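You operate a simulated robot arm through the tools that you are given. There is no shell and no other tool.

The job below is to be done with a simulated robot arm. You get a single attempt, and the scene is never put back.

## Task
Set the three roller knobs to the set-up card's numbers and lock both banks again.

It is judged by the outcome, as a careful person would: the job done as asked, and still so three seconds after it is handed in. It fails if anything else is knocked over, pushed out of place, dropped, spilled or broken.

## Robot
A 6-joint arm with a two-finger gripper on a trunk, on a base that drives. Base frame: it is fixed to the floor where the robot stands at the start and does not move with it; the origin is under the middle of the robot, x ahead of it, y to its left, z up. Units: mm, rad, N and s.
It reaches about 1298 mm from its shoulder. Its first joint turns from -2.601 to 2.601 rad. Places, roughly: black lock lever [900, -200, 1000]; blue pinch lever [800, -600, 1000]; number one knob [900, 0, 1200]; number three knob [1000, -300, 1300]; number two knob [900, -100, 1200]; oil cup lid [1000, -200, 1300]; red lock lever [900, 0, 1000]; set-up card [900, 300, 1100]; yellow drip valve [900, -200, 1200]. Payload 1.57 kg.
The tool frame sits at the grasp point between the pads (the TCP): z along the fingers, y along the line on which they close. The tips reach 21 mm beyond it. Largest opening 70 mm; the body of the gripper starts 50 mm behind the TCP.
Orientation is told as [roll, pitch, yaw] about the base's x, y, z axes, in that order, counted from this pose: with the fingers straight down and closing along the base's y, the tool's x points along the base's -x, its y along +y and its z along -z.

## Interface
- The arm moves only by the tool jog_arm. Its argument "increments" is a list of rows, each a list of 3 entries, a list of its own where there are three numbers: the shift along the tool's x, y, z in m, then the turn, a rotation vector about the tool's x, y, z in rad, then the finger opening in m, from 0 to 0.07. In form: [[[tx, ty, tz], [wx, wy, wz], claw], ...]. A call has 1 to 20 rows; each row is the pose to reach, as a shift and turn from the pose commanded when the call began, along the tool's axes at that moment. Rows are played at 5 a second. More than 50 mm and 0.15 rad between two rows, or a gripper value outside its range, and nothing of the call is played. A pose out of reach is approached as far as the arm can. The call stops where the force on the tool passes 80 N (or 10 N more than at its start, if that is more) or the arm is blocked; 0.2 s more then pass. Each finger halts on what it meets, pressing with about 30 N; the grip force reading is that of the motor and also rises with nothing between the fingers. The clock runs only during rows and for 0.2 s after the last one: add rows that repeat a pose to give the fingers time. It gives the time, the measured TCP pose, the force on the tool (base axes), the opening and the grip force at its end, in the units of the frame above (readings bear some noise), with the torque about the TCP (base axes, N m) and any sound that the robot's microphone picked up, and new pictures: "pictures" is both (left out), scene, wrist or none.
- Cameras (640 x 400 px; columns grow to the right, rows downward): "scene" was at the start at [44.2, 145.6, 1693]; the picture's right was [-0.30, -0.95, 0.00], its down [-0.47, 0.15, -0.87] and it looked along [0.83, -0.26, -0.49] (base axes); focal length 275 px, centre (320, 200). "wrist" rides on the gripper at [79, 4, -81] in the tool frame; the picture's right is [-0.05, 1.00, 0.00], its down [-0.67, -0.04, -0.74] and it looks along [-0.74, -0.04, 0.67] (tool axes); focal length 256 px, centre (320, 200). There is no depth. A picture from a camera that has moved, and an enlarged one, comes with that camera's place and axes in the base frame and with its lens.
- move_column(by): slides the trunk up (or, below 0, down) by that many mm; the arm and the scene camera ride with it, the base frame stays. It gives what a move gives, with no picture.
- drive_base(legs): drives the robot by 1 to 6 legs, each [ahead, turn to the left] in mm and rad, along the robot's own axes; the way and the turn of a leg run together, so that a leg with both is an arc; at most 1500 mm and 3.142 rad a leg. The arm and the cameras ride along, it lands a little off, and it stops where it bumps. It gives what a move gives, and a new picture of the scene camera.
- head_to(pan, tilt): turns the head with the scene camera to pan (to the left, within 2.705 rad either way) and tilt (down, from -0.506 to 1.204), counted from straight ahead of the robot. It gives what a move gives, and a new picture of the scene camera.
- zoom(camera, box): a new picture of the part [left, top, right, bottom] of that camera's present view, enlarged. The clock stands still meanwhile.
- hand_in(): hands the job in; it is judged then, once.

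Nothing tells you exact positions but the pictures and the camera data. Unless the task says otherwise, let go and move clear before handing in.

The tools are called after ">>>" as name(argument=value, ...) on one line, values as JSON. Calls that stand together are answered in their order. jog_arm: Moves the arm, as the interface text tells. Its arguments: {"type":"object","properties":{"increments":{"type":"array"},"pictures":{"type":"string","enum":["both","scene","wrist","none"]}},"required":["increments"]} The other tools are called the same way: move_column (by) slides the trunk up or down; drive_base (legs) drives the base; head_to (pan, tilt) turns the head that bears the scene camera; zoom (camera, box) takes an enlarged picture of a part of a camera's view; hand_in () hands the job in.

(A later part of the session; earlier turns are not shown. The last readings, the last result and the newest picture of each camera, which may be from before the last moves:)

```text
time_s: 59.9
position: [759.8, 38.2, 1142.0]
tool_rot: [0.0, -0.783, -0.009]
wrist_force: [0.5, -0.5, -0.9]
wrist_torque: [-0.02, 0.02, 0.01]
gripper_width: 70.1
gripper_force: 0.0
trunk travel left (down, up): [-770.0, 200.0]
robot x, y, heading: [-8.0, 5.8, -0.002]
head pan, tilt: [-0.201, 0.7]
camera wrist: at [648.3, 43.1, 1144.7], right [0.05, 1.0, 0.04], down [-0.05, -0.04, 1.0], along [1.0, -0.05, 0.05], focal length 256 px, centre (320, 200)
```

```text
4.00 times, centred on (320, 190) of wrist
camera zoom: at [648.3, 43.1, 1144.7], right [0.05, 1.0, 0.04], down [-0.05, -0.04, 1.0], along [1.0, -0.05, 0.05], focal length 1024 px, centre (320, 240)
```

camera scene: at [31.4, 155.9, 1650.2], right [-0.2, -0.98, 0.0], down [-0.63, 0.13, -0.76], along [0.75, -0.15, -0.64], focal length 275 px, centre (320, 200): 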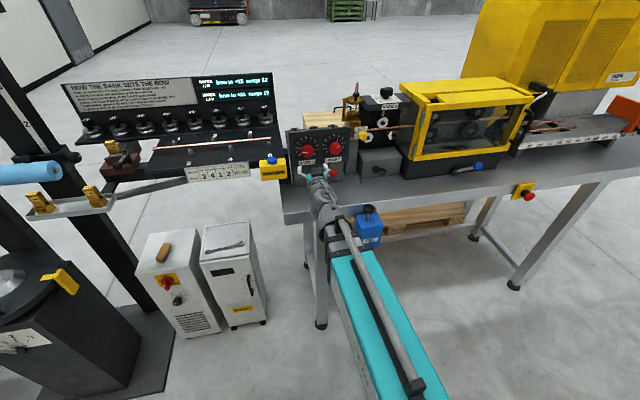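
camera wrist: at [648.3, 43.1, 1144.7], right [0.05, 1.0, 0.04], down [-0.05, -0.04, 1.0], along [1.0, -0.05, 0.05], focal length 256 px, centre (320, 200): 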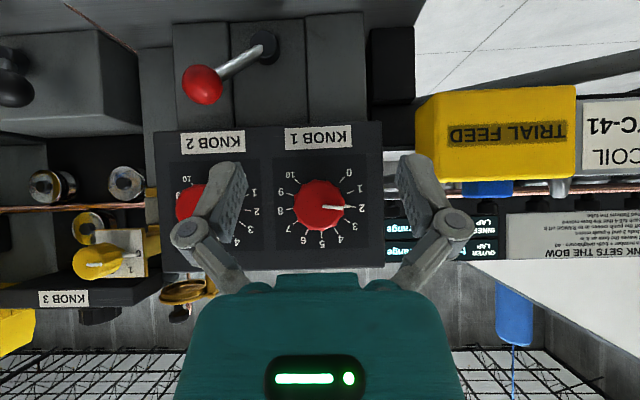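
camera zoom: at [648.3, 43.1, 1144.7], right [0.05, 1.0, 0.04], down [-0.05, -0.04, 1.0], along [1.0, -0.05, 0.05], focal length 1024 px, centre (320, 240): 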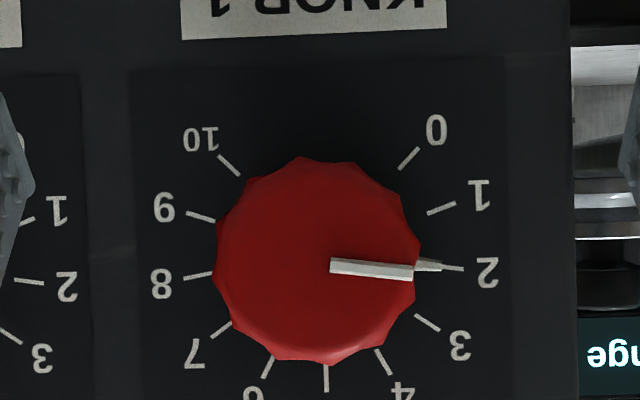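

Seen squarely, knob 1 points exactly at 2. Knob 2 sits at about 4.13, so I'll go back and trim it by about -0.07 rad.

>>> jog_arm(increments=[[[0, -0.04, 0], [0, 0, 0], 0.07], [[0, -0.08, 0], [0, 0, 0], 0.07], [[-0.0131, -0.106, -0.0131], [0, -0.131, 0], 0.07], [[-0.0276, -0.106, -0.0276], [0, -0.262, 0], 0.07], [[-0.0431, -0.106, -0.0431], [0, -0.393, 0], 0.07], [[-0.0594, -0.106, -0.0594], [0, -0.523, 0], 0.07], [[-0.0762, -0.106, -0.0762], [0, -0.653, 0], 0.07], [[-0.091, -0.106, -0.091], [0, -0.772, 0], 0.07], [[-0.091, -0.106, -0.091], [0, -0.772, 0], 0.07], [[-0.091, -0.106, -0.091], [0, -0.772, 0], 0.07]], pictures="none")

>>> move_column(by=-115)

>>> jog_arm(increments=[[[0, 0, 0.02], [0, 0, 0], 0.07], [[0, 0, 0.04], [0, 0, 0], 0.07], [[0, 0, 0.058], [0, 0, 0], 0.07], [[0, 0, 0.058], [0, 0, 0], 0.07], [[0, 0, 0.058], [0, 0, 0], 0.07]], pictures="wrist")

```text
time_s: 62.1
position: [759.8, -68.6, 1272.7]
tool_rot: [-0.016, -1.557, 0.007]
wrist_force: [0.4, -0.3, 0.3]
wrist_torque: [0.01, 0.01, 0.01]
gripper_width: 70.1
gripper_force: 0.1
out of reach, approached as far as the arm can: row 8
trunk travel left (down, up): [-770.0, 200.0]
robot x, y, heading: [-12.3, 5.7, 0.003]
head pan, tilt: [-0.201, 0.7]
```

```text
time_s: 63.5
position: [759.0, -68.5, 1157.7]
tool_rot: [-0.011, -1.556, 0.002]
wrist_force: [-0.3, -0.6, 1.5]
wrist_torque: [-0.01, -0.02, 0.01]
gripper_width: 69.9
gripper_force: 0.0
trunk travel left (down, up): [-655.0, 315.0]
robot x, y, heading: [-10.9, 1.2, -0.002]
head pan, tilt: [-0.201, 0.7]
```

```text
time_s: 64.7
position: [817.0, -69.3, 1156.7]
tool_rot: [-0.002, -1.557, -0.007]
wrist_force: [0.1, -1.1, -0.2]
wrist_torque: [0.02, 0.01, -0.02]
gripper_width: 70.0
gripper_force: 0.1
trunk travel left (down, up): [-655.0, 315.0]
robot x, y, heading: [-9.1, 3.1, -0.001]
head pan, tilt: [-0.201, 0.7]
camera wrist: at [735.3, -64.0, 1079.2], right [0.01, 1.0, 0.05], down [-0.73, -0.03, 0.68], along [0.68, -0.05, 0.73], focal length 256 px, centre (320, 200)
```

wrist: 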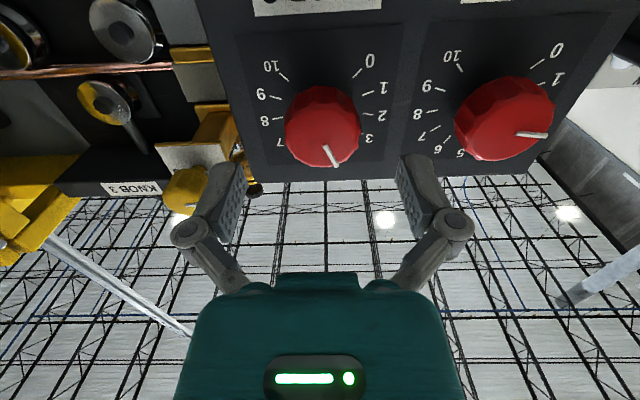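

Centered again. I'll advance with a +2 mm lateral trim, and close.

>>> jog_arm(increments=[[[0, 0.002, 0.015], [0, 0, 0], 0.07], [[0, 0.002, 0.03], [0, 0, 0], 0.07], [[0, 0.002, 0.04], [0, 0, 0], 0.07], [[0, 0.002, 0.04], [0, 0, 0], 0.07], [[0, 0.002, 0.04], [0, 0, 0], 0.05], [[0, 0.002, 0.04], [0, 0, 0], 0.04], [[0, 0.002, 0.04], [0, 0, 0], 0.036], [[0, 0.002, 0.04], [0, 0, 0], 0.036], [[0, 0.002, 0.04], [0, 0, 0], 0.036]], pictures="none")

>>> zoom(camera="scene", box=[310, 125, 350, 150])

>>> jog_arm(increments=[[[0, 0, 0], [0, 0, -0.04], 0.036], [[0, 0, 0], [0, 0, -0.075], 0.036], [[0, 0, 0], [0, 0, -0.075], 0.036]], pictures="none")

>>> zoom(camera="scene", box=[310, 125, 350, 150])

```text
time_s: 66.7
position: [856.3, -67.6, 1156.6]
tool_rot: [0.019, -1.555, -0.024]
wrist_force: [-3.0, -3.4, -0.8]
wrist_torque: [0.01, -0.04, -0.26]
gripper_width: 41.2
gripper_force: 32.0
trunk travel left (down, up): [-655.0, 315.0]
robot x, y, heading: [-7.4, 5.7, -0.003]
head pan, tilt: [-0.201, 0.7]
```

```text
16.00 times, centred on (330, 138) of scene
camera zoom: at [31.3, 155.3, 1650.3], right [-0.2, -0.98, 0.0], down [-0.63, 0.13, -0.76], along [0.75, -0.15, -0.64], focal length 4400 px, centre (160, 1200)
```

zoom: 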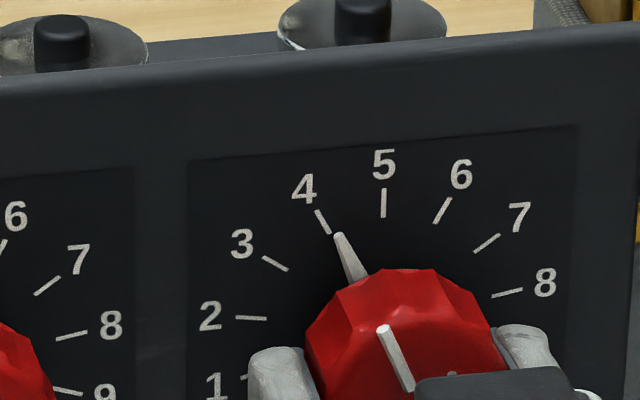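

```text
time_s: 67.5
position: [856.0, -67.7, 1156.2]
tool_rot: [-1.353, -1.493, 1.347]
wrist_force: [-13.2, -7.6, -12.3]
wrist_torque: [0.04, 0.17, -0.41]
gripper_width: 41.2
gripper_force: 31.9
trunk travel left (down, up): [-655.0, 315.0]
robot x, y, heading: [-6.2, 3.8, -0.002]
head pan, tilt: [-0.201, 0.7]
```

```text
16.00 times, centred on (330, 138) of scene
camera zoom: at [31.1, 154.6, 1650.2], right [-0.2, -0.98, 0.0], down [-0.63, 0.13, -0.76], along [0.75, -0.15, -0.64], focal length 4400 px, centre (160, 1200)
```

zoom: 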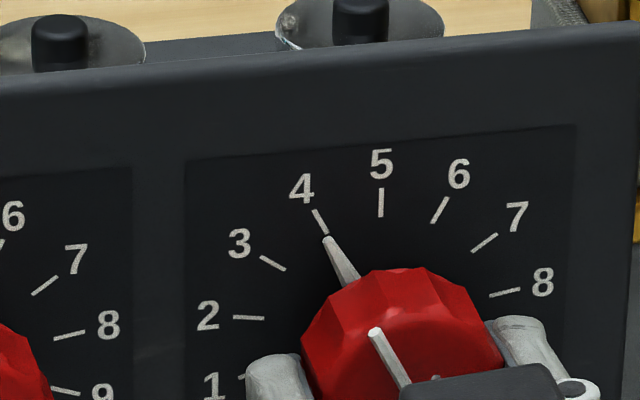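

The pointer moved onto 4. I'll release, back off, pitch back to 45°, and re-check it squarely.

>>> jog_arm(increments=[[[0, 0, 0], [0, 0, 0], 0.045], [[0, 0, 0], [0, 0, 0], 0.06], [[0, 0, 0], [0, 0, 0], 0.07], [[0, 0, 0], [0, 0, 0], 0.07], [[0, 0, -0.03], [0, 0, 0], 0.07], [[0, 0, -0.06], [0, 0, 0], 0.07], [[0, 0, -0.095], [0, 0, 0.075], 0.07], [[0, 0, -0.095], [0, 0, 0.075], 0.07], [[0, 0, -0.095], [0, 0, 0.075], 0.07]], pictures="none")

>>> jog_arm(increments=[[[0.025, 0, 0], [0, 0.13, 0], 0.07], [[0.049, 0, 0], [0, 0.26, 0], 0.07], [[0.072, 0, 0], [0, 0.39, 0], 0.07], [[0.094, 0, 0], [0, 0.52, 0], 0.07], [[0.114, 0, 0], [0, 0.65, 0], 0.07], [[0.13, 0.008, 0], [0, 0.772, 0], 0.07], [[0.13, 0.008, 0], [0, 0.772, 0], 0.07], [[0.13, 0.008, 0], [0, 0.772, 0], 0.07]], pictures="none")

>>> move_column(by=115)

>>> zoom(camera="wrist", box=[240, 140, 400, 240])

>>> zoom(camera="wrist", box=[0, 0, 640, 400])

```text
time_s: 69.5
position: [763.9, -65.9, 1158.2]
tool_rot: [0.009, -1.557, -0.018]
wrist_force: [-0.6, 0.2, 0.4]
wrist_torque: [-0.02, -0.02, -0.02]
gripper_width: 69.8
gripper_force: 0.0
trunk travel left (down, up): [-655.0, 315.0]
robot x, y, heading: [-9.2, 1.2, -0.003]
head pan, tilt: [-0.201, 0.7]
```

```text
time_s: 71.3
position: [761.5, -58.9, 1028.3]
tool_rot: [0.001, -0.781, -0.008]
wrist_force: [1.1, -0.2, 0.4]
wrist_torque: [0.01, 0.0, -0.02]
gripper_width: 70.1
gripper_force: 0.1
trunk travel left (down, up): [-655.0, 315.0]
robot x, y, heading: [-9.3, 2.1, -0.005]
head pan, tilt: [-0.201, 0.7]
```

```text
time_s: 72.8
position: [763.2, -59.9, 1142.9]
tool_rot: [0.0, -0.782, -0.01]
wrist_force: [-0.4, -0.7, 0.4]
wrist_torque: [-0.01, 0.01, -0.02]
gripper_width: 70.3
gripper_force: 0.1
trunk travel left (down, up): [-770.0, 200.0]
robot x, y, heading: [-10.2, 1.9, -0.002]
head pan, tilt: [-0.201, 0.7]
```

```text
4.00 times, centred on (320, 190) of wrist
camera zoom: at [649.7, -54.6, 1144.7], right [0.05, 1.0, 0.04], down [-0.05, -0.03, 1.0], along [1.0, -0.05, 0.05], focal length 1024 px, centre (320, 240)
```

zoom: 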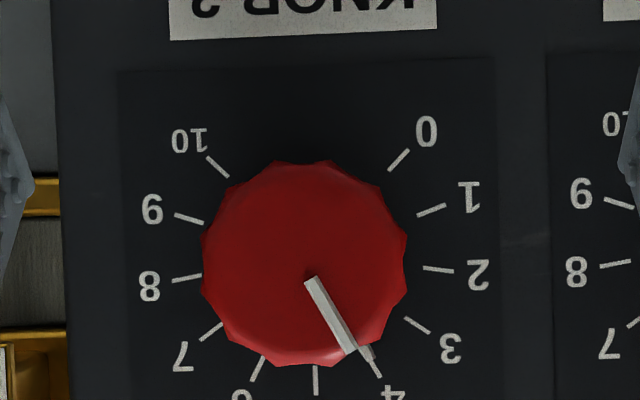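

```text
1.00 times, centred on (320, 200) of wrist (not enlarged: the box is as wide or as high as the picture)
camera zoom: at [649.7, -54.6, 1144.7], right [0.05, 1.0, 0.04], down [-0.05, -0.03, 1.0], along [1.0, -0.05, 0.05], focal length 256 px, centre (320, 200)
```

zoom: 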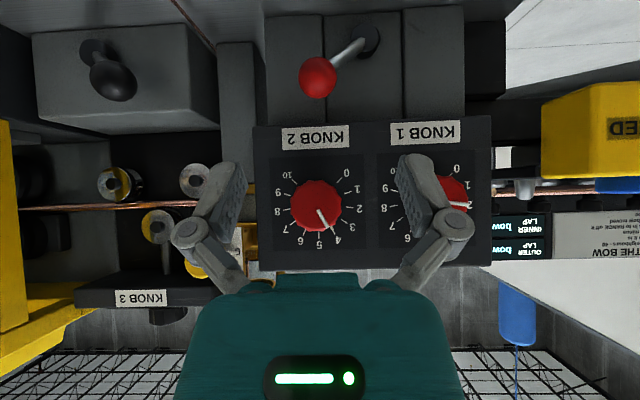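

Knob 2 now reads 4.0. Next I'll relock the red bank: lower the trunk to ball height, straddle the red ball (now at y≈-64), and push it back left.

>>> move_column(by=-85)

>>> jog_arm(increments=[[[0, -0.004, 0], [0, 0, 0], 0.07], [[-0.02, -0.004, 0.02], [0, 0, 0], 0.07], [[-0.045, -0.004, 0.045], [0, 0, 0], 0.07], [[-0.07, -0.004, 0.07], [0, 0, 0], 0.07], [[-0.07, -0.004, 0.07], [0, 0, 0], 0.07]], pictures="wrist")

```text
time_s: 74.0
position: [761.9, -60.3, 1058.3]
tool_rot: [0.0, -0.783, -0.008]
wrist_force: [-0.2, 0.5, 0.0]
wrist_torque: [0.0, -0.04, -0.03]
gripper_width: 69.9
gripper_force: 0.1
trunk travel left (down, up): [-685.0, 285.0]
robot x, y, heading: [-11.7, 4.6, -0.002]
head pan, tilt: [-0.201, 0.7]
```

```text
time_s: 75.2
position: [861.4, -63.0, 1057.8]
tool_rot: [0.002, -0.781, -0.009]
wrist_force: [-1.1, 0.1, -0.6]
wrist_torque: [0.01, -0.01, -0.02]
gripper_width: 69.9
gripper_force: 0.0
trunk travel left (down, up): [-685.0, 285.0]
robot x, y, heading: [-9.6, 0.6, 0.004]
head pan, tilt: [-0.201, 0.7]
camera wrist: at [748.1, -58.3, 1059.6], right [0.05, 1.0, 0.04], down [-0.05, -0.04, 1.0], along [1.0, -0.05, 0.05], focal length 256 px, centre (320, 200)
```

wrist: 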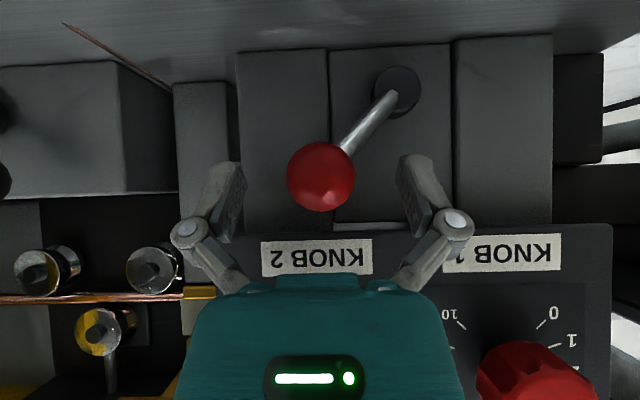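

Straddled. I'll push the ball left through its arc, slowing near the end.

>>> jog_arm(increments=[[[0, 0.01, 0], [0, 0, 0], 0.07], [[0, 0.018, 0], [0, 0, 0], 0.07], [[0, 0.025, 0], [0, 0, 0], 0.07], [[0, 0.032, 0], [0, 0, 0], 0.07], [[0, 0.039, 0], [0, 0, 0], 0.07], [[0, 0.046, 0], [0, 0, 0], 0.07], [[0, 0.053, 0], [0, 0, 0], 0.07], [[0, 0.06, 0], [0, 0, 0], 0.07], [[0, 0.067, 0], [0, 0, 0], 0.07], [[0, 0.074, 0], [0, 0, 0], 0.07], [[0, 0.081, 0], [0, 0, 0], 0.07], [[0, 0.088, 0], [0, 0, 0], 0.07], [[0, 0.094, 0], [0, 0, 0], 0.07], [[0, 0.1, 0], [0, 0, 0], 0.07], [[0, 0.105, 0], [0, 0, 0], 0.07], [[0, 0.105, 0], [0, 0, 0], 0.07]], pictures="wrist")

```text
time_s: 78.6
position: [861.6, 39.3, 1058.3]
tool_rot: [0.0, -0.782, -0.01]
wrist_force: [0.0, -0.6, 0.1]
wrist_torque: [0.0, 0.05, -0.02]
gripper_width: 70.0
gripper_force: 0.0
trunk travel left (down, up): [-685.0, 285.0]
robot x, y, heading: [-9.5, 7.0, -0.001]
head pan, tilt: [-0.201, 0.7]
camera wrist: at [748.8, 46.0, 1059.7], right [0.05, 1.0, 0.04], down [-0.05, -0.03, 1.0], along [1.0, -0.05, 0.05], focal length 256 px, centre (320, 200)
```

wrist: 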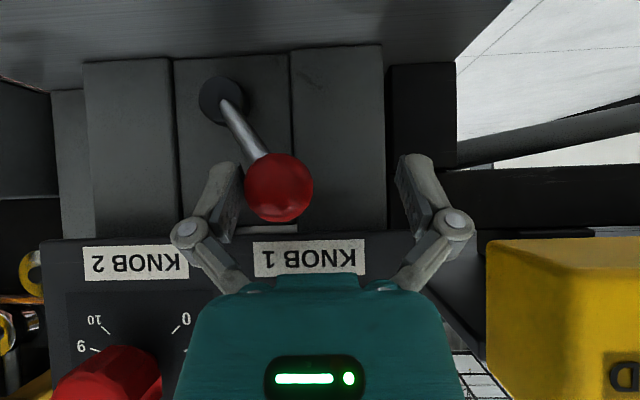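

The lever is moving back with no resistance. I'll continue until it meets its end stop.

>>> jog_arm(increments=[[[0, 0.004, 0], [0, 0, 0], 0.07], [[0, 0.008, 0], [0, 0, 0], 0.07], [[0, 0.011, 0], [0, 0, 0], 0.07], [[0, 0.014, 0], [0, 0, 0], 0.07], [[0, 0.017, 0], [0, 0, 0], 0.07], [[0, 0.02, 0], [0, 0, 0], 0.07], [[0, 0.023, 0], [0, 0, 0], 0.07], [[0, 0.026, 0], [0, 0, 0], 0.07], [[0, 0.028, 0], [0, 0, 0], 0.07], [[0, 0.028, 0], [0, 0, 0], 0.07]], pictures="wrist")

```text
time_s: 80.6
position: [860.6, 51.5, 1056.6]
tool_rot: [-0.022, -0.777, -0.005]
wrist_force: [1.5, -29.0, -3.2]
wrist_torque: [-0.04, 0.32, 0.01]
gripper_width: 69.9
gripper_force: 0.2
trunk travel left (down, up): [-685.0, 285.0]
robot x, y, heading: [-9.6, 1.9, -0.0]
head pan, tilt: [-0.201, 0.7]
stopped in row 9: the force on the tool passed its limit at 82 N (the readings are from after the stop); the commanded pose is now the measured one
camera wrist: at [749.6, 58.1, 1059.8], right [0.06, 1.0, 0.02], down [-0.05, -0.02, 1.0], along [1.0, -0.06, 0.05], focal length 256 px, centre (320, 200)
```

wrist: 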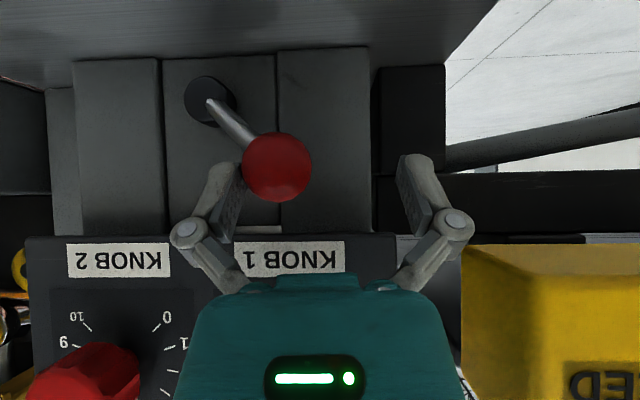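

The red lever is back at its original left stop, and the knobs turned freely only after I had moved it away from there. I'll center the gripper and back out.

>>> jog_arm(increments=[[[0, -0.01, 0], [0, 0, 0], 0.07], [[0, -0.019, 0], [0, 0, 0], 0.07], [[0, -0.019, 0], [0, 0, 0], 0.07], [[0.025, -0.019, -0.025], [0, 0, 0], 0.07], [[0.05, -0.019, -0.05], [0, 0, 0], 0.07], [[0.07, -0.019, -0.07], [0, 0, 0], 0.07], [[0.07, -0.019, -0.07], [0, 0, 0], 0.07]], pictures="both")

>>> zoom(camera="scene", box=[285, 120, 345, 165])

```text
time_s: 82.2
position: [762.2, 41.7, 1058.0]
tool_rot: [-0.02, -0.78, -0.003]
wrist_force: [-0.2, -0.3, 0.1]
wrist_torque: [0.03, 0.02, -0.01]
gripper_width: 70.0
gripper_force: 0.0
trunk travel left (down, up): [-685.0, 285.0]
robot x, y, heading: [-6.5, 8.2, -0.004]
head pan, tilt: [-0.201, 0.7]
camera scene: at [31.5, 155.8, 1680.2], right [-0.2, -0.98, 0.0], down [-0.63, 0.13, -0.76], along [0.75, -0.15, -0.64], focal length 275 px, centre (320, 200)
camera wrist: at [649.9, 47.9, 1059.7], right [0.06, 1.0, 0.02], down [-0.05, -0.02, 1.0], along [1.0, -0.06, 0.05], focal length 256 px, centre (320, 200)
```

scene: 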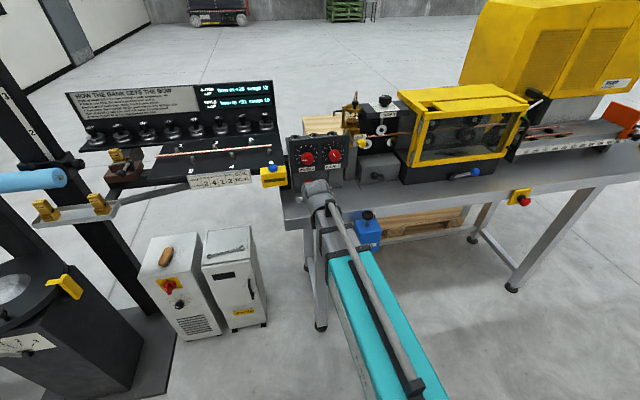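
wrist: 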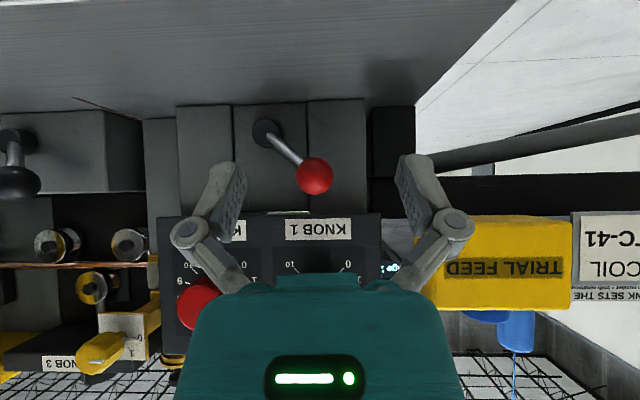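

```text
8.89 times, centred on (315, 142) of scene
camera zoom: at [31.5, 155.8, 1680.2], right [-0.2, -0.98, 0.0], down [-0.63, 0.13, -0.76], along [0.75, -0.15, -0.64], focal length 2445 px, centre (364, 711)
```

zoom: 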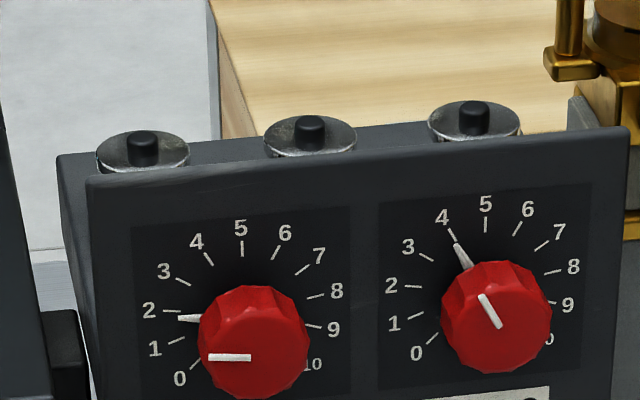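

Knobs 1 and 2 hold at 2 and 4, and the red lever is locked. Next is the black lever, with its ball at about (866, -238, 1047). A dark block juts forward near y≈-364, so I'll look before choosing how to push.

>>> jog_arm(increments=[[[0, -0.035, 0], [0, 0, 0], 0.07], [[0, -0.075, 0], [0, 0, 0], 0.07], [[0, -0.115, 0], [0, 0, 0], 0.07], [[0, -0.155, 0], [0, 0, 0], 0.07], [[0, -0.195, 0], [0, 0, 0], 0.07], [[0, -0.235, 0], [0, 0, 0], 0.07], [[0, -0.275, 0], [0, 0, 0], 0.07], [[0, -0.285, 0], [0, 0, 0], 0.07], [[0, -0.285, 0], [0, 0, 0], 0.07]], pictures="both")

```text
time_s: 84.2
position: [757.5, -243.1, 1057.1]
tool_rot: [-0.02, -0.78, -0.004]
wrist_force: [-0.7, 0.3, -0.5]
wrist_torque: [0.04, -0.05, 0.0]
gripper_width: 69.9
gripper_force: 0.1
out of reach, approached as far as the arm can: row 3, 4, 5, 6, 7, 8, 9
trunk travel left (down, up): [-685.0, 285.0]
robot x, y, heading: [-6.9, 1.2, -0.001]
head pan, tilt: [-0.201, 0.7]
camera scene: at [31.6, 155.8, 1680.2], right [-0.2, -0.98, 0.0], down [-0.63, 0.13, -0.76], along [0.75, -0.15, -0.64], focal length 275 px, centre (320, 200)
camera wrist: at [644.4, -236.2, 1059.6], right [0.06, 1.0, 0.02], down [-0.05, -0.02, 1.0], along [1.0, -0.06, 0.05], focal length 256 px, centre (320, 200)
```

scene: 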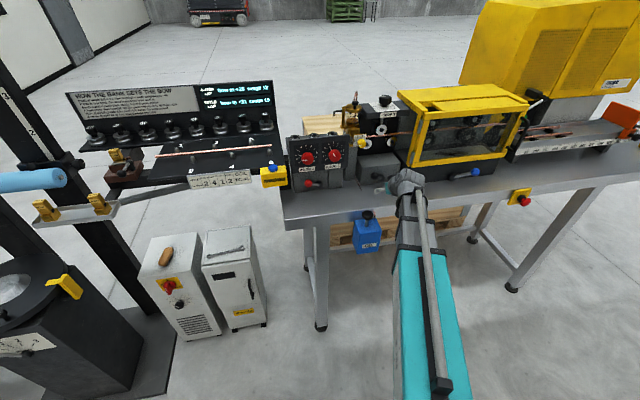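
wrist: 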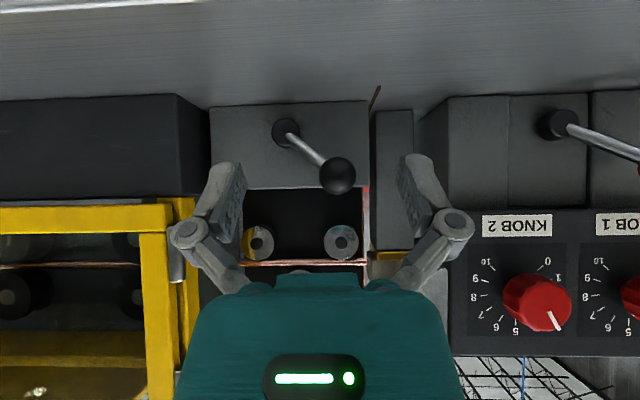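

The view confirms the black hub at about (912, -286, 1002) and its ball at about (866, -234, 1050). The dark block is at y<-372 and juts out to x≈857. Open fingers would hit it at the end of the push, so I'll close the gripper, come in on the left side of the ball and push right with the closed fingers.

>>> jog_arm(increments=[[[0, 0.02, 0], [0, 0, 0], 0.05], [[0, 0.04, 0], [0, 0, 0], 0.03], [[0, 0.042, 0], [0, 0, 0], 0.01], [[0, 0.042, 0], [0, 0, 0], 0.0], [[0, 0.042, 0], [0, 0, 0], 0.0], [[0, 0.042, 0], [0, 0, 0], 0.0]], pictures="none")

>>> jog_arm(increments=[[[-0.025, 0, 0.025], [0, 0, 0], 0], [[-0.05, 0, 0.05], [0, 0, 0], 0], [[-0.074, 0, 0.074], [0, 0, 0], 0], [[-0.074, 0, 0.074], [0, 0, 0], 0]], pictures="wrist")

```text
time_s: 85.6
position: [758.9, -200.8, 1057.4]
tool_rot: [-0.019, -0.778, -0.004]
wrist_force: [0.4, 0.1, 0.3]
wrist_torque: [-0.03, 0.05, 0.02]
gripper_width: 0.2
gripper_force: 28.2
trunk travel left (down, up): [-685.0, 285.0]
robot x, y, heading: [-8.7, -0.6, 0.001]
head pan, tilt: [-0.201, 0.7]
```

```text
time_s: 86.6
position: [864.1, -201.5, 1056.1]
tool_rot: [-0.02, -0.779, -0.004]
wrist_force: [0.4, -0.3, -0.4]
wrist_torque: [-0.02, -0.01, 0.02]
gripper_width: 0.0
gripper_force: 28.9
trunk travel left (down, up): [-685.0, 285.0]
robot x, y, heading: [-11.6, 3.0, -0.004]
head pan, tilt: [-0.201, 0.7]
camera wrist: at [751.0, -196.0, 1059.5], right [0.06, 1.0, 0.02], down [-0.05, -0.02, 1.0], along [1.0, -0.06, 0.05], focal length 256 px, centre (320, 200)
```

wrist: 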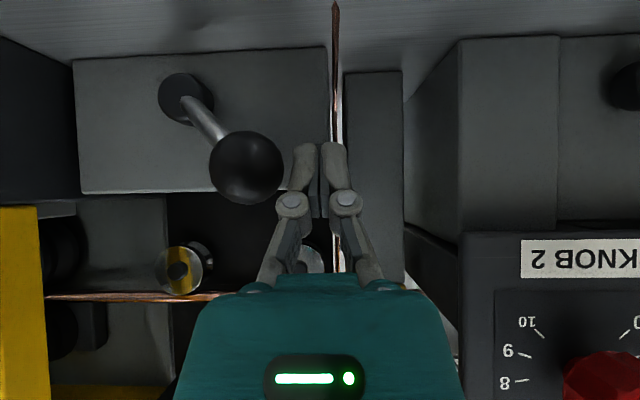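

The closed fingers are just left of the black ball. I'll push it right through its arc.

>>> jog_arm(increments=[[[0, -0.007, 0], [0, 0, 0], 0], [[0, -0.014, 0], [0, 0, 0], 0], [[0, -0.021, 0], [0, 0, 0], 0], [[0, -0.028, 0], [0, 0, 0], 0], [[0, -0.035, 0], [0, 0, 0], 0], [[0, -0.042, 0], [0, 0, 0], 0], [[0, -0.049, 0], [0, 0, 0], 0], [[0, -0.056, 0], [0, 0, 0], 0], [[0, -0.063, 0], [0, 0, 0], 0], [[0, -0.07, 0], [0, 0, 0], 0], [[0, -0.077, 0], [0, 0, 0], 0], [[0, -0.084, 0], [0, 0, 0], 0], [[0, -0.09, 0], [0, 0, 0], 0], [[0, -0.09, 0], [0, 0, 0], 0]], pictures="wrist")

```text
time_s: 89.6
position: [862.1, -293.2, 1057.5]
tool_rot: [-0.019, -0.779, -0.004]
wrist_force: [0.0, 0.7, -0.3]
wrist_torque: [0.01, 0.02, 0.0]
gripper_width: 0.0
gripper_force: 29.0
trunk travel left (down, up): [-685.0, 285.0]
robot x, y, heading: [-9.7, 4.9, 0.002]
head pan, tilt: [-0.201, 0.7]
camera wrist: at [748.5, -286.8, 1059.6], right [0.06, 1.0, 0.02], down [-0.05, -0.02, 1.0], along [1.0, -0.06, 0.05], focal length 256 px, centre (320, 200)
```

wrist: 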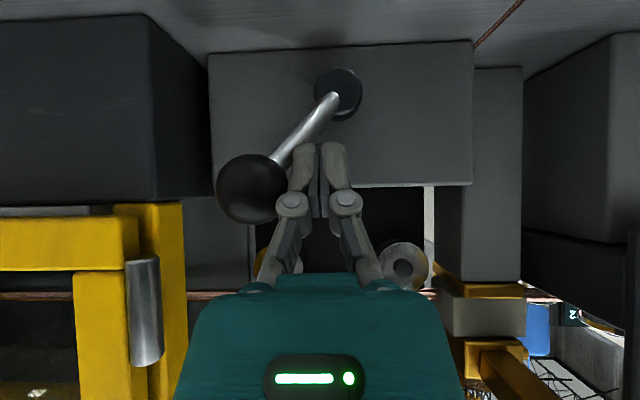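

Nearly there. I'll continue slowly to the end stop.

>>> jog_arm(increments=[[[0, -0.004, 0], [0, 0, 0], 0], [[0, -0.008, 0], [0, 0, 0], 0], [[0, -0.012, 0], [0, 0, 0], 0], [[0, -0.015, 0], [0, 0, 0], 0], [[0, -0.018, 0], [0, 0, 0], 0], [[0, -0.021, 0], [0, 0, 0], 0], [[0, -0.024, 0], [0, 0, 0], 0], [[0, -0.026, 0], [0, 0, 0], 0]], pictures="wrist")

```text
time_s: 91.2
position: [860.4, -300.1, 1059.0]
tool_rot: [0.008, -0.773, -0.007]
wrist_force: [-0.3, 24.2, 15.7]
wrist_torque: [0.03, -0.11, 0.12]
gripper_width: 0.0
gripper_force: 28.7
trunk travel left (down, up): [-685.0, 285.0]
robot x, y, heading: [-11.5, 4.5, 0.0]
head pan, tilt: [-0.201, 0.7]
stopped in row 8: the force on the tool passed its limit at 81 N (the readings are from after the stop); the commanded pose is now the measured one
camera wrist: at [747.4, -296.3, 1061.9], right [0.04, 1.0, 0.04], down [-0.04, -0.04, 1.0], along [1.0, -0.04, 0.04], focal length 256 px, centre (320, 200)
```

wrist: 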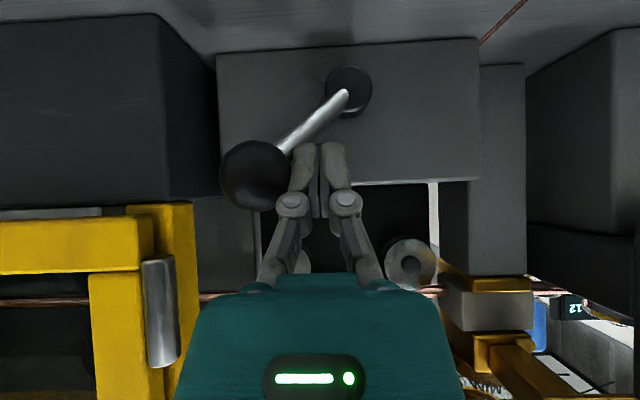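

The black lever is at its right end stop, at 45°. I'll relieve the push, back straight out, and then raise the trunk for knob 3.

>>> jog_arm(increments=[[[0, 0.01, 0], [0, 0, 0], 0], [[0, 0.015, 0], [0, 0, 0], 0], [[0.02, 0.015, -0.02], [0, 0, 0], 0], [[0.045, 0.015, -0.045], [0, 0, 0], 0], [[0.068, 0.015, -0.068], [0, 0, 0], 0], [[0.068, 0.015, -0.068], [0, 0, 0], 0]], pictures="wrist")

>>> move_column(by=284)

>>> zoom(camera="wrist", box=[0, 0, 640, 400])

```text
time_s: 92.6
position: [764.9, -291.1, 1057.4]
tool_rot: [0.005, -0.773, -0.006]
wrist_force: [-0.2, -0.9, 0.5]
wrist_torque: [0.03, -0.03, 0.01]
gripper_width: 0.0
gripper_force: 28.7
trunk travel left (down, up): [-685.0, 285.0]
robot x, y, heading: [-8.6, 5.2, 0.002]
head pan, tilt: [-0.201, 0.7]
camera wrist: at [652.7, -287.1, 1059.6], right [0.04, 1.0, 0.04], down [-0.04, -0.04, 1.0], along [1.0, -0.04, 0.04], focal length 256 px, centre (320, 200)
```

wrist: 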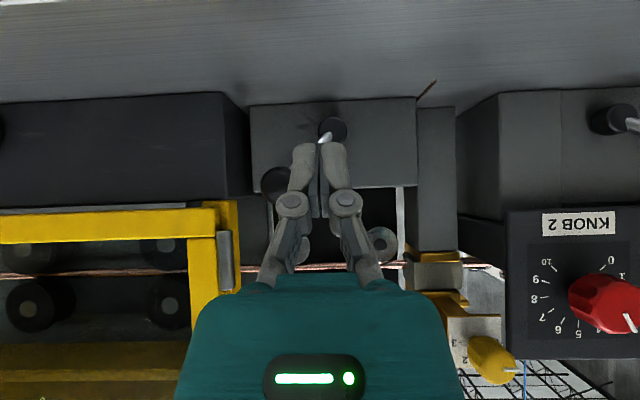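

```text
time_s: 95.5
position: [765.2, -291.6, 1340.6]
tool_rot: [0.005, -0.771, -0.008]
wrist_force: [-0.2, 0.1, 0.3]
wrist_torque: [-0.01, -0.03, 0.01]
gripper_width: 0.0
gripper_force: 28.4
trunk travel left (down, up): [-969.0, 1.0]
robot x, y, heading: [-11.3, 0.7, 0.0]
head pan, tilt: [-0.201, 0.7]
```

```text
1.00 times, centred on (320, 200) of wrist (not enlarged: the box is as wide or as high as the picture)
camera zoom: at [652.9, -287.1, 1343.5], right [0.04, 1.0, 0.04], down [-0.04, -0.04, 1.0], along [1.0, -0.04, 0.04], focal length 256 px, centre (320, 200)
```

zoom: 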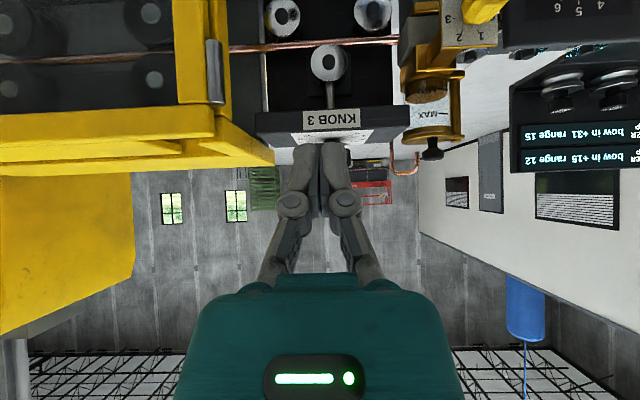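

The trunk is at its top limit. Knob 3's top is at about (991, -288, 1313), with the dial plate at about z=1277, so a vertical tool would be too low. I'll tilt the tool to about 29°, which gives TCP z≈1311. I'll then grip the knob from the front and turn it by yawing about the vertical.

>>> jog_arm(increments=[[[0.0103, 0.002, 0.0106], [0, 0.133, 0], 0.03], [[0.0206, 0.003, 0.0212], [0, 0.266, 0], 0.06], [[0.0206, 0.003, 0.0212], [0, 0.266, 0], 0.07], [[0.0206, 0.003, 0.0212], [0, 0.266, 0], 0.07], [[0.0206, 0.003, 0.0212], [0, 0.266, 0], 0.07]], pictures="both")

>>> zoom(camera="wrist", box=[220, 80, 420, 205])

```text
time_s: 96.7
position: [765.1, -288.3, 1311.0]
tool_rot: [0.004, -0.507, -0.008]
wrist_force: [-0.1, -0.5, 0.2]
wrist_torque: [0.02, 0.01, 0.0]
gripper_width: 69.9
gripper_force: 0.0
trunk travel left (down, up): [-969.0, 1.0]
robot x, y, heading: [-11.5, 1.4, 0.0]
head pan, tilt: [-0.201, 0.7]
camera scene: at [31.4, 155.8, 1964.2], right [-0.2, -0.98, 0.0], down [-0.63, 0.13, -0.76], along [0.75, -0.15, -0.64], focal length 275 px, centre (320, 200)
camera wrist: at [656.5, -283.9, 1343.9], right [0.05, 1.0, 0.03], down [0.22, -0.04, 0.97], along [0.97, -0.04, -0.22], focal length 256 px, centre (320, 200)
```

scene: 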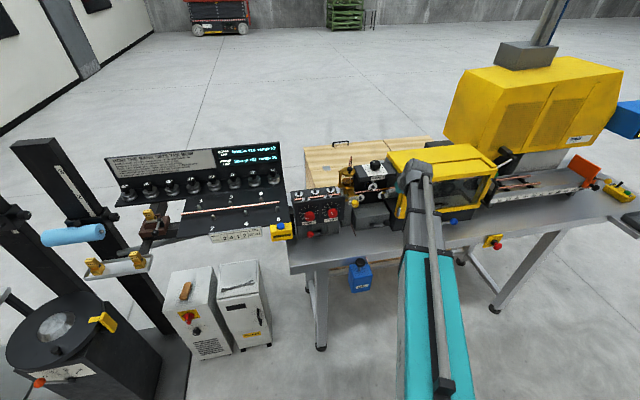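
wrist: 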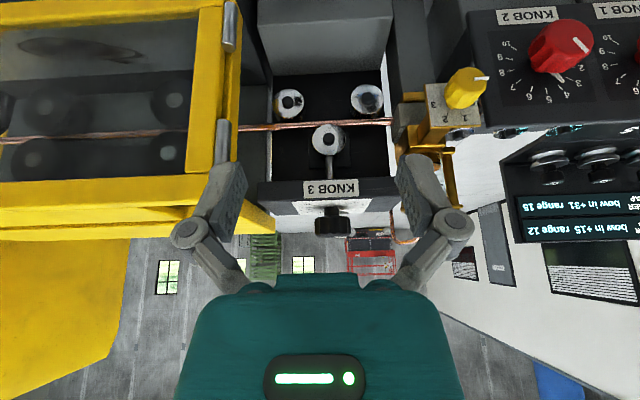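

```text
3.20 times, centred on (320, 142) of wrist
camera zoom: at [656.5, -283.9, 1343.9], right [0.05, 1.0, 0.03], down [0.22, -0.04, 0.97], along [0.97, -0.04, -0.22], focal length 819 px, centre (320, 384)
```

zoom: 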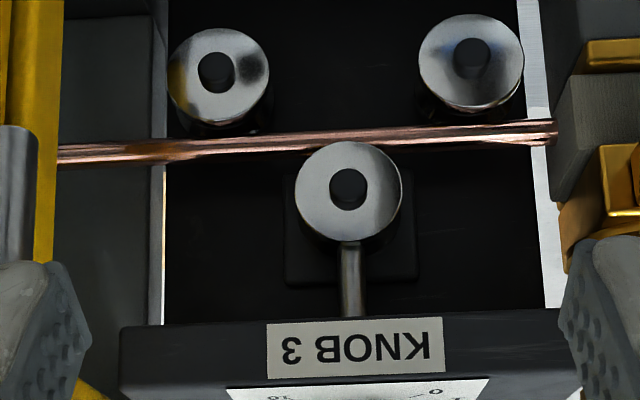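

Knob 3 shows between the fingers at about y≈-285, z≈1298. I'll advance partway and re-check the centering.

>>> jog_arm(increments=[[[-0.03, 0.001, 0.0167], [0, 0, 0], 0.07], [[-0.06, 0.002, 0.0333], [0, 0, 0], 0.07], [[-0.09, 0.003, 0.05], [0, 0, 0], 0.07], [[-0.118, 0.003, 0.0655], [0, 0, 0], 0.07], [[-0.118, 0.003, 0.0655], [0, 0, 0], 0.07]], pictures="both")

>>> zoom(camera="wrist", box=[220, 80, 420, 205])

>>> zoom(camera="scene", box=[335, 145, 435, 215])

```text
time_s: 97.9
position: [900.4, -285.7, 1311.3]
tool_rot: [0.003, -0.506, -0.008]
wrist_force: [0.3, -0.1, -0.6]
wrist_torque: [-0.03, 0.01, 0.02]
gripper_width: 70.0
gripper_force: 0.1
trunk travel left (down, up): [-969.0, 1.0]
robot x, y, heading: [-6.2, 4.7, -0.007]
head pan, tilt: [-0.201, 0.7]
camera scene: at [31.0, 156.0, 1964.2], right [-0.2, -0.98, 0.0], down [-0.63, 0.13, -0.77], along [0.75, -0.15, -0.64], focal length 275 px, centre (320, 200)
camera wrist: at [792.6, -280.6, 1344.1], right [0.05, 1.0, 0.03], down [0.22, -0.04, 0.97], along [0.97, -0.04, -0.22], focal length 256 px, centre (320, 200)
```

scene: 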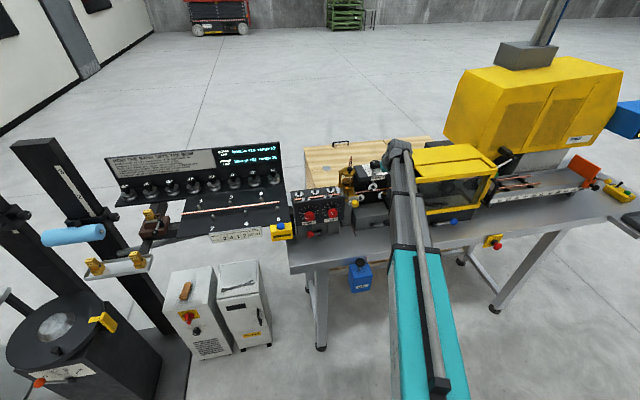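
wrist: 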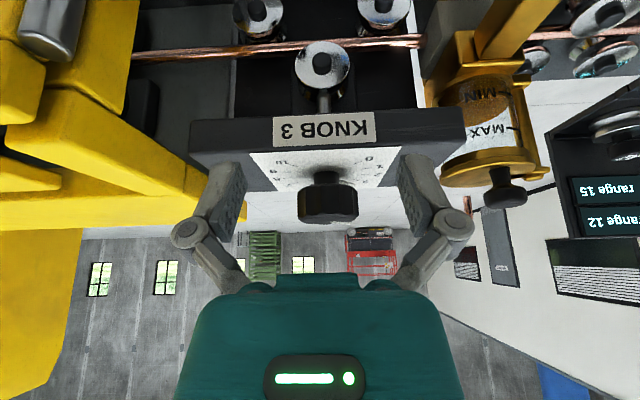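

```text
3.20 times, centred on (320, 142) of wrist
camera zoom: at [792.6, -280.6, 1344.1], right [0.05, 1.0, 0.03], down [0.22, -0.04, 0.97], along [0.97, -0.04, -0.22], focal length 819 px, centre (320, 384)
```

zoom: 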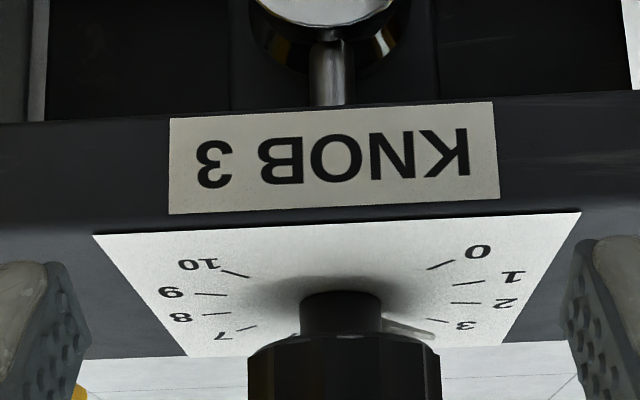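

```text
5.71 times, centred on (385, 180) of scene
camera zoom: at [31.0, 156.0, 1964.2], right [-0.2, -0.98, 0.0], down [-0.63, 0.13, -0.77], along [0.75, -0.15, -0.64], focal length 1572 px, centre (-51, 314)
```

zoom: 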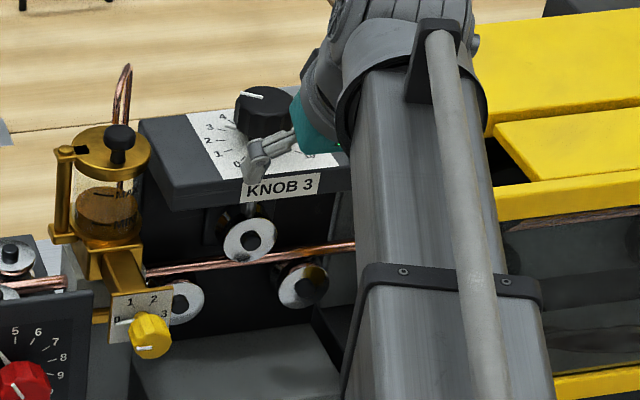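

Knob 3 is at about y≈-283.5, with its body between z≈1293 and 1318. I'll advance to bring the open fingers alongside it.

>>> jog_arm(increments=[[[-0.02, 0.002, 0.0111], [0, 0, 0], 0.07], [[-0.04, 0.002, 0.0222], [0, 0, 0], 0.07], [[-0.055, 0.002, 0.0305], [0, 0, 0], 0.07], [[-0.0656, 0.002, 0.0364], [0, 0, 0], 0.07], [[-0.0656, 0.002, 0.0364], [0, 0, 0], 0.07]], pictures="both")

>>> zoom(camera="scene", box=[345, 140, 415, 190])

```text
time_s: 99.1
position: [976.6, -285.0, 1310.5]
tool_rot: [0.004, -0.505, -0.006]
wrist_force: [0.4, 0.3, 0.7]
wrist_torque: [-0.01, 0.01, 0.0]
gripper_width: 69.9
gripper_force: 0.0
trunk travel left (down, up): [-969.0, 1.0]
robot x, y, heading: [-5.7, 5.5, 0.002]
head pan, tilt: [-0.201, 0.7]
camera scene: at [31.4, 155.9, 1964.2], right [-0.2, -0.98, 0.0], down [-0.63, 0.13, -0.76], along [0.75, -0.15, -0.64], focal length 275 px, centre (320, 200)
camera wrist: at [867.5, -279.7, 1343.9], right [0.05, 1.0, 0.03], down [0.22, -0.04, 0.97], along [0.97, -0.04, -0.22], focal length 256 px, centre (320, 200)
```

scene: 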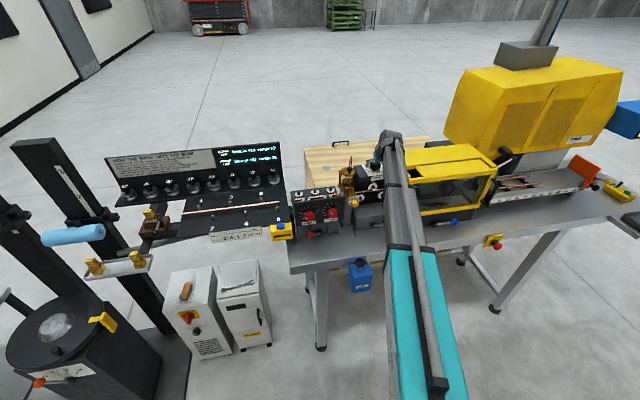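
wrist: 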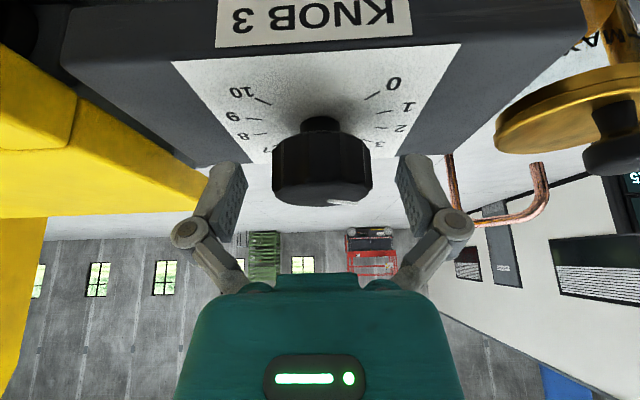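

```text
8.00 times, centred on (380, 165) of scene
camera zoom: at [31.4, 155.9, 1964.2], right [-0.2, -0.98, 0.0], down [-0.63, 0.13, -0.76], along [0.75, -0.15, -0.64], focal length 2200 px, centre (-160, 480)
```

zoom: 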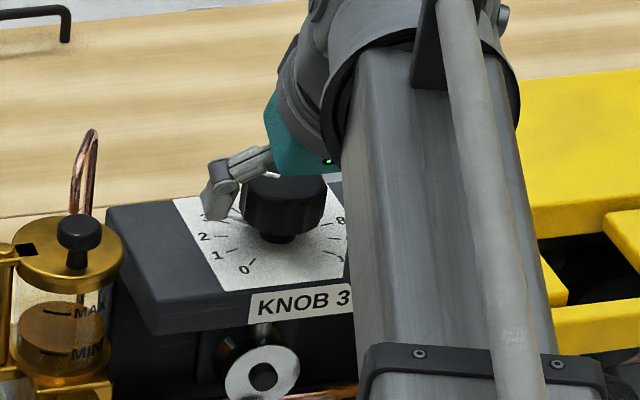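

The knob is centered between the fingers (its center is at x≈986). I'll advance 9 mm more and close.

>>> jog_arm(increments=[[[-0.0079, 0, 0.0044], [0, 0, 0], 0.07], [[-0.0079, 0, 0.0044], [0, 0, 0], 0.07], [[-0.0079, 0, 0.0044], [0, 0, 0], 0.055], [[-0.0079, 0, 0.0044], [0, 0, 0], 0.045], [[-0.0079, 0, 0.0044], [0, 0, 0], 0.042], [[-0.0079, 0, 0.0044], [0, 0, 0], 0.042]], pictures="wrist")

```text
time_s: 100.5
position: [985.5, -284.7, 1311.4]
tool_rot: [0.003, -0.506, -0.008]
wrist_force: [-0.7, 2.4, 0.3]
wrist_torque: [-0.03, 0.04, -0.03]
gripper_width: 43.9
gripper_force: 1.0
trunk travel left (down, up): [-969.0, 1.0]
robot x, y, heading: [-10.5, 1.8, 0.006]
head pan, tilt: [-0.201, 0.7]
camera wrist: at [877.1, -279.7, 1343.9], right [0.05, 1.0, 0.03], down [0.22, -0.04, 0.97], along [0.97, -0.04, -0.22], focal length 256 px, centre (320, 200)
```

wrist: 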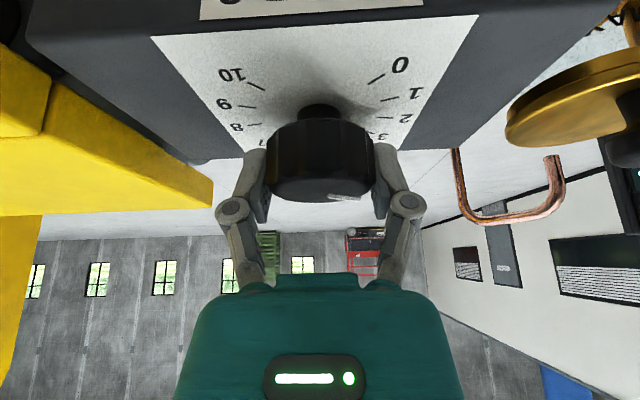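

The fingers are just touching. I'll firm the grip and test a small yaw of +0.1 rad.

>>> jog_arm(increments=[[[0, 0, 0], [0, 0, 0], 0.038], [[0, 0, 0], [0, 0, 0], 0.036], [[0, 0, 0], [0, 0, 0], 0.036], [[0, 0, 0], [-0.0242, 0, -0.0437], 0.036], [[0, 0, 0], [-0.0485, 0, -0.0875], 0.036], [[0, 0, 0], [-0.0485, 0, -0.0875], 0.036]], pictures="wrist")

>>> zoom(camera="scene", box=[345, 140, 415, 190])

```text
time_s: 101.9
position: [985.4, -283.4, 1310.9]
tool_rot: [0.005, -0.505, 0.094]
wrist_force: [4.1, 4.1, 4.5]
wrist_torque: [-0.44, 0.33, -0.01]
gripper_width: 42.9
gripper_force: 32.0
trunk travel left (down, up): [-969.0, 1.0]
robot x, y, heading: [-8.6, 3.4, 0.003]
head pan, tilt: [-0.201, 0.7]
camera wrist: at [877.1, -289.9, 1343.9], right [-0.05, 1.0, 0.03], down [0.22, -0.02, 0.97], along [0.97, 0.05, -0.22], focal length 256 px, centre (320, 200)
```

wrist: 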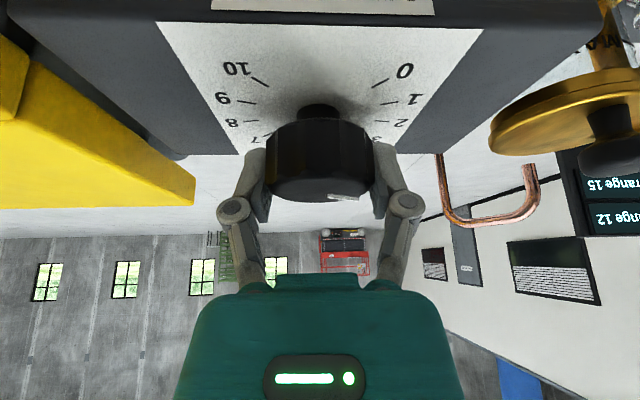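

```text
8.00 times, centred on (380, 165) of scene
camera zoom: at [31.7, 157.0, 1964.2], right [-0.2, -0.98, 0.0], down [-0.63, 0.13, -0.76], along [0.75, -0.15, -0.64], focal length 2200 px, centre (-160, 480)
```

zoom: 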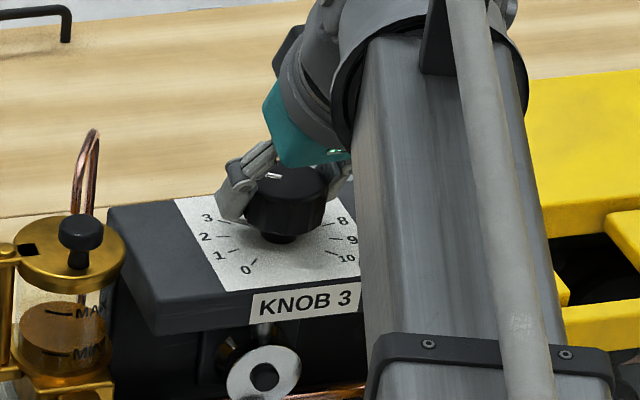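

The knob's mark turns with the gripper at nearly no torque, so the bank is unlocked. I'll continue to about 0.9 rad in total.

>>> jog_arm(increments=[[[0, 0, 0], [-0.0485, 0, -0.0875], 0.036], [[0, 0, 0], [-0.0969, 0, -0.1749], 0.036], [[0, 0, 0], [-0.1454, 0, -0.2624], 0.036], [[0, 0, 0], [-0.1939, 0, -0.3499], 0.036], [[0, 0, 0], [-0.2424, 0, -0.4374], 0.036], [[0, 0, 0], [-0.2908, 0, -0.5248], 0.036], [[0, 0, 0], [-0.3393, 0, -0.6123], 0.036], [[0, 0, 0], [-0.3878, 0, -0.6998], 0.036], [[0, 0, 0], [-0.3878, 0, -0.6998], 0.036]], pictures="wrist")

>>> zoom(camera="scene", box=[345, 140, 415, 190])

>>> zoom(camera="wrist", box=[220, 60, 440, 210])

```text
time_s: 103.9
position: [983.2, -281.2, 1310.8]
tool_rot: [0.005, -0.507, 0.897]
wrist_force: [-16.9, 21.0, -22.3]
wrist_torque: [0.05, -0.9, -0.05]
gripper_width: 42.8
gripper_force: 31.8
trunk travel left (down, up): [-969.0, 1.0]
robot x, y, heading: [-8.1, 6.2, -0.001]
head pan, tilt: [-0.201, 0.7]
camera wrist: at [913.1, -363.7, 1344.1], right [-0.75, 0.66, 0.03], down [0.17, 0.15, 0.97], along [0.64, 0.74, -0.22], focal length 256 px, centre (320, 200)
```

wrist: 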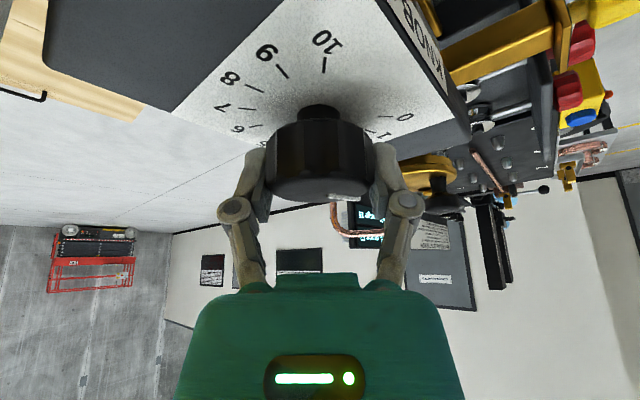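

```text
8.00 times, centred on (380, 165) of scene
camera zoom: at [31.7, 159.2, 1963.7], right [-0.2, -0.98, 0.0], down [-0.63, 0.13, -0.77], along [0.75, -0.15, -0.64], focal length 2200 px, centre (-160, 480)
```

zoom: 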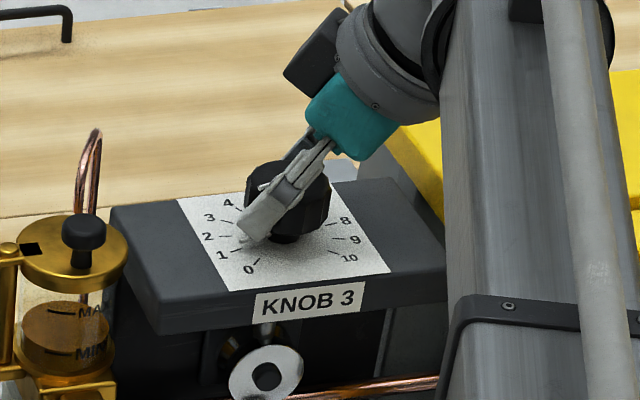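

```text
2.67 times, centred on (330, 135) of wrist
camera zoom: at [913.1, -363.7, 1344.1], right [-0.75, 0.66, 0.03], down [0.17, 0.15, 0.97], along [0.64, 0.74, -0.22], focal length 683 px, centre (293, 373)
```

zoom: 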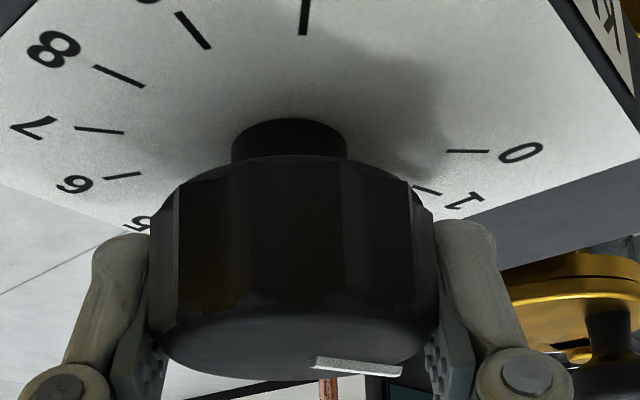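

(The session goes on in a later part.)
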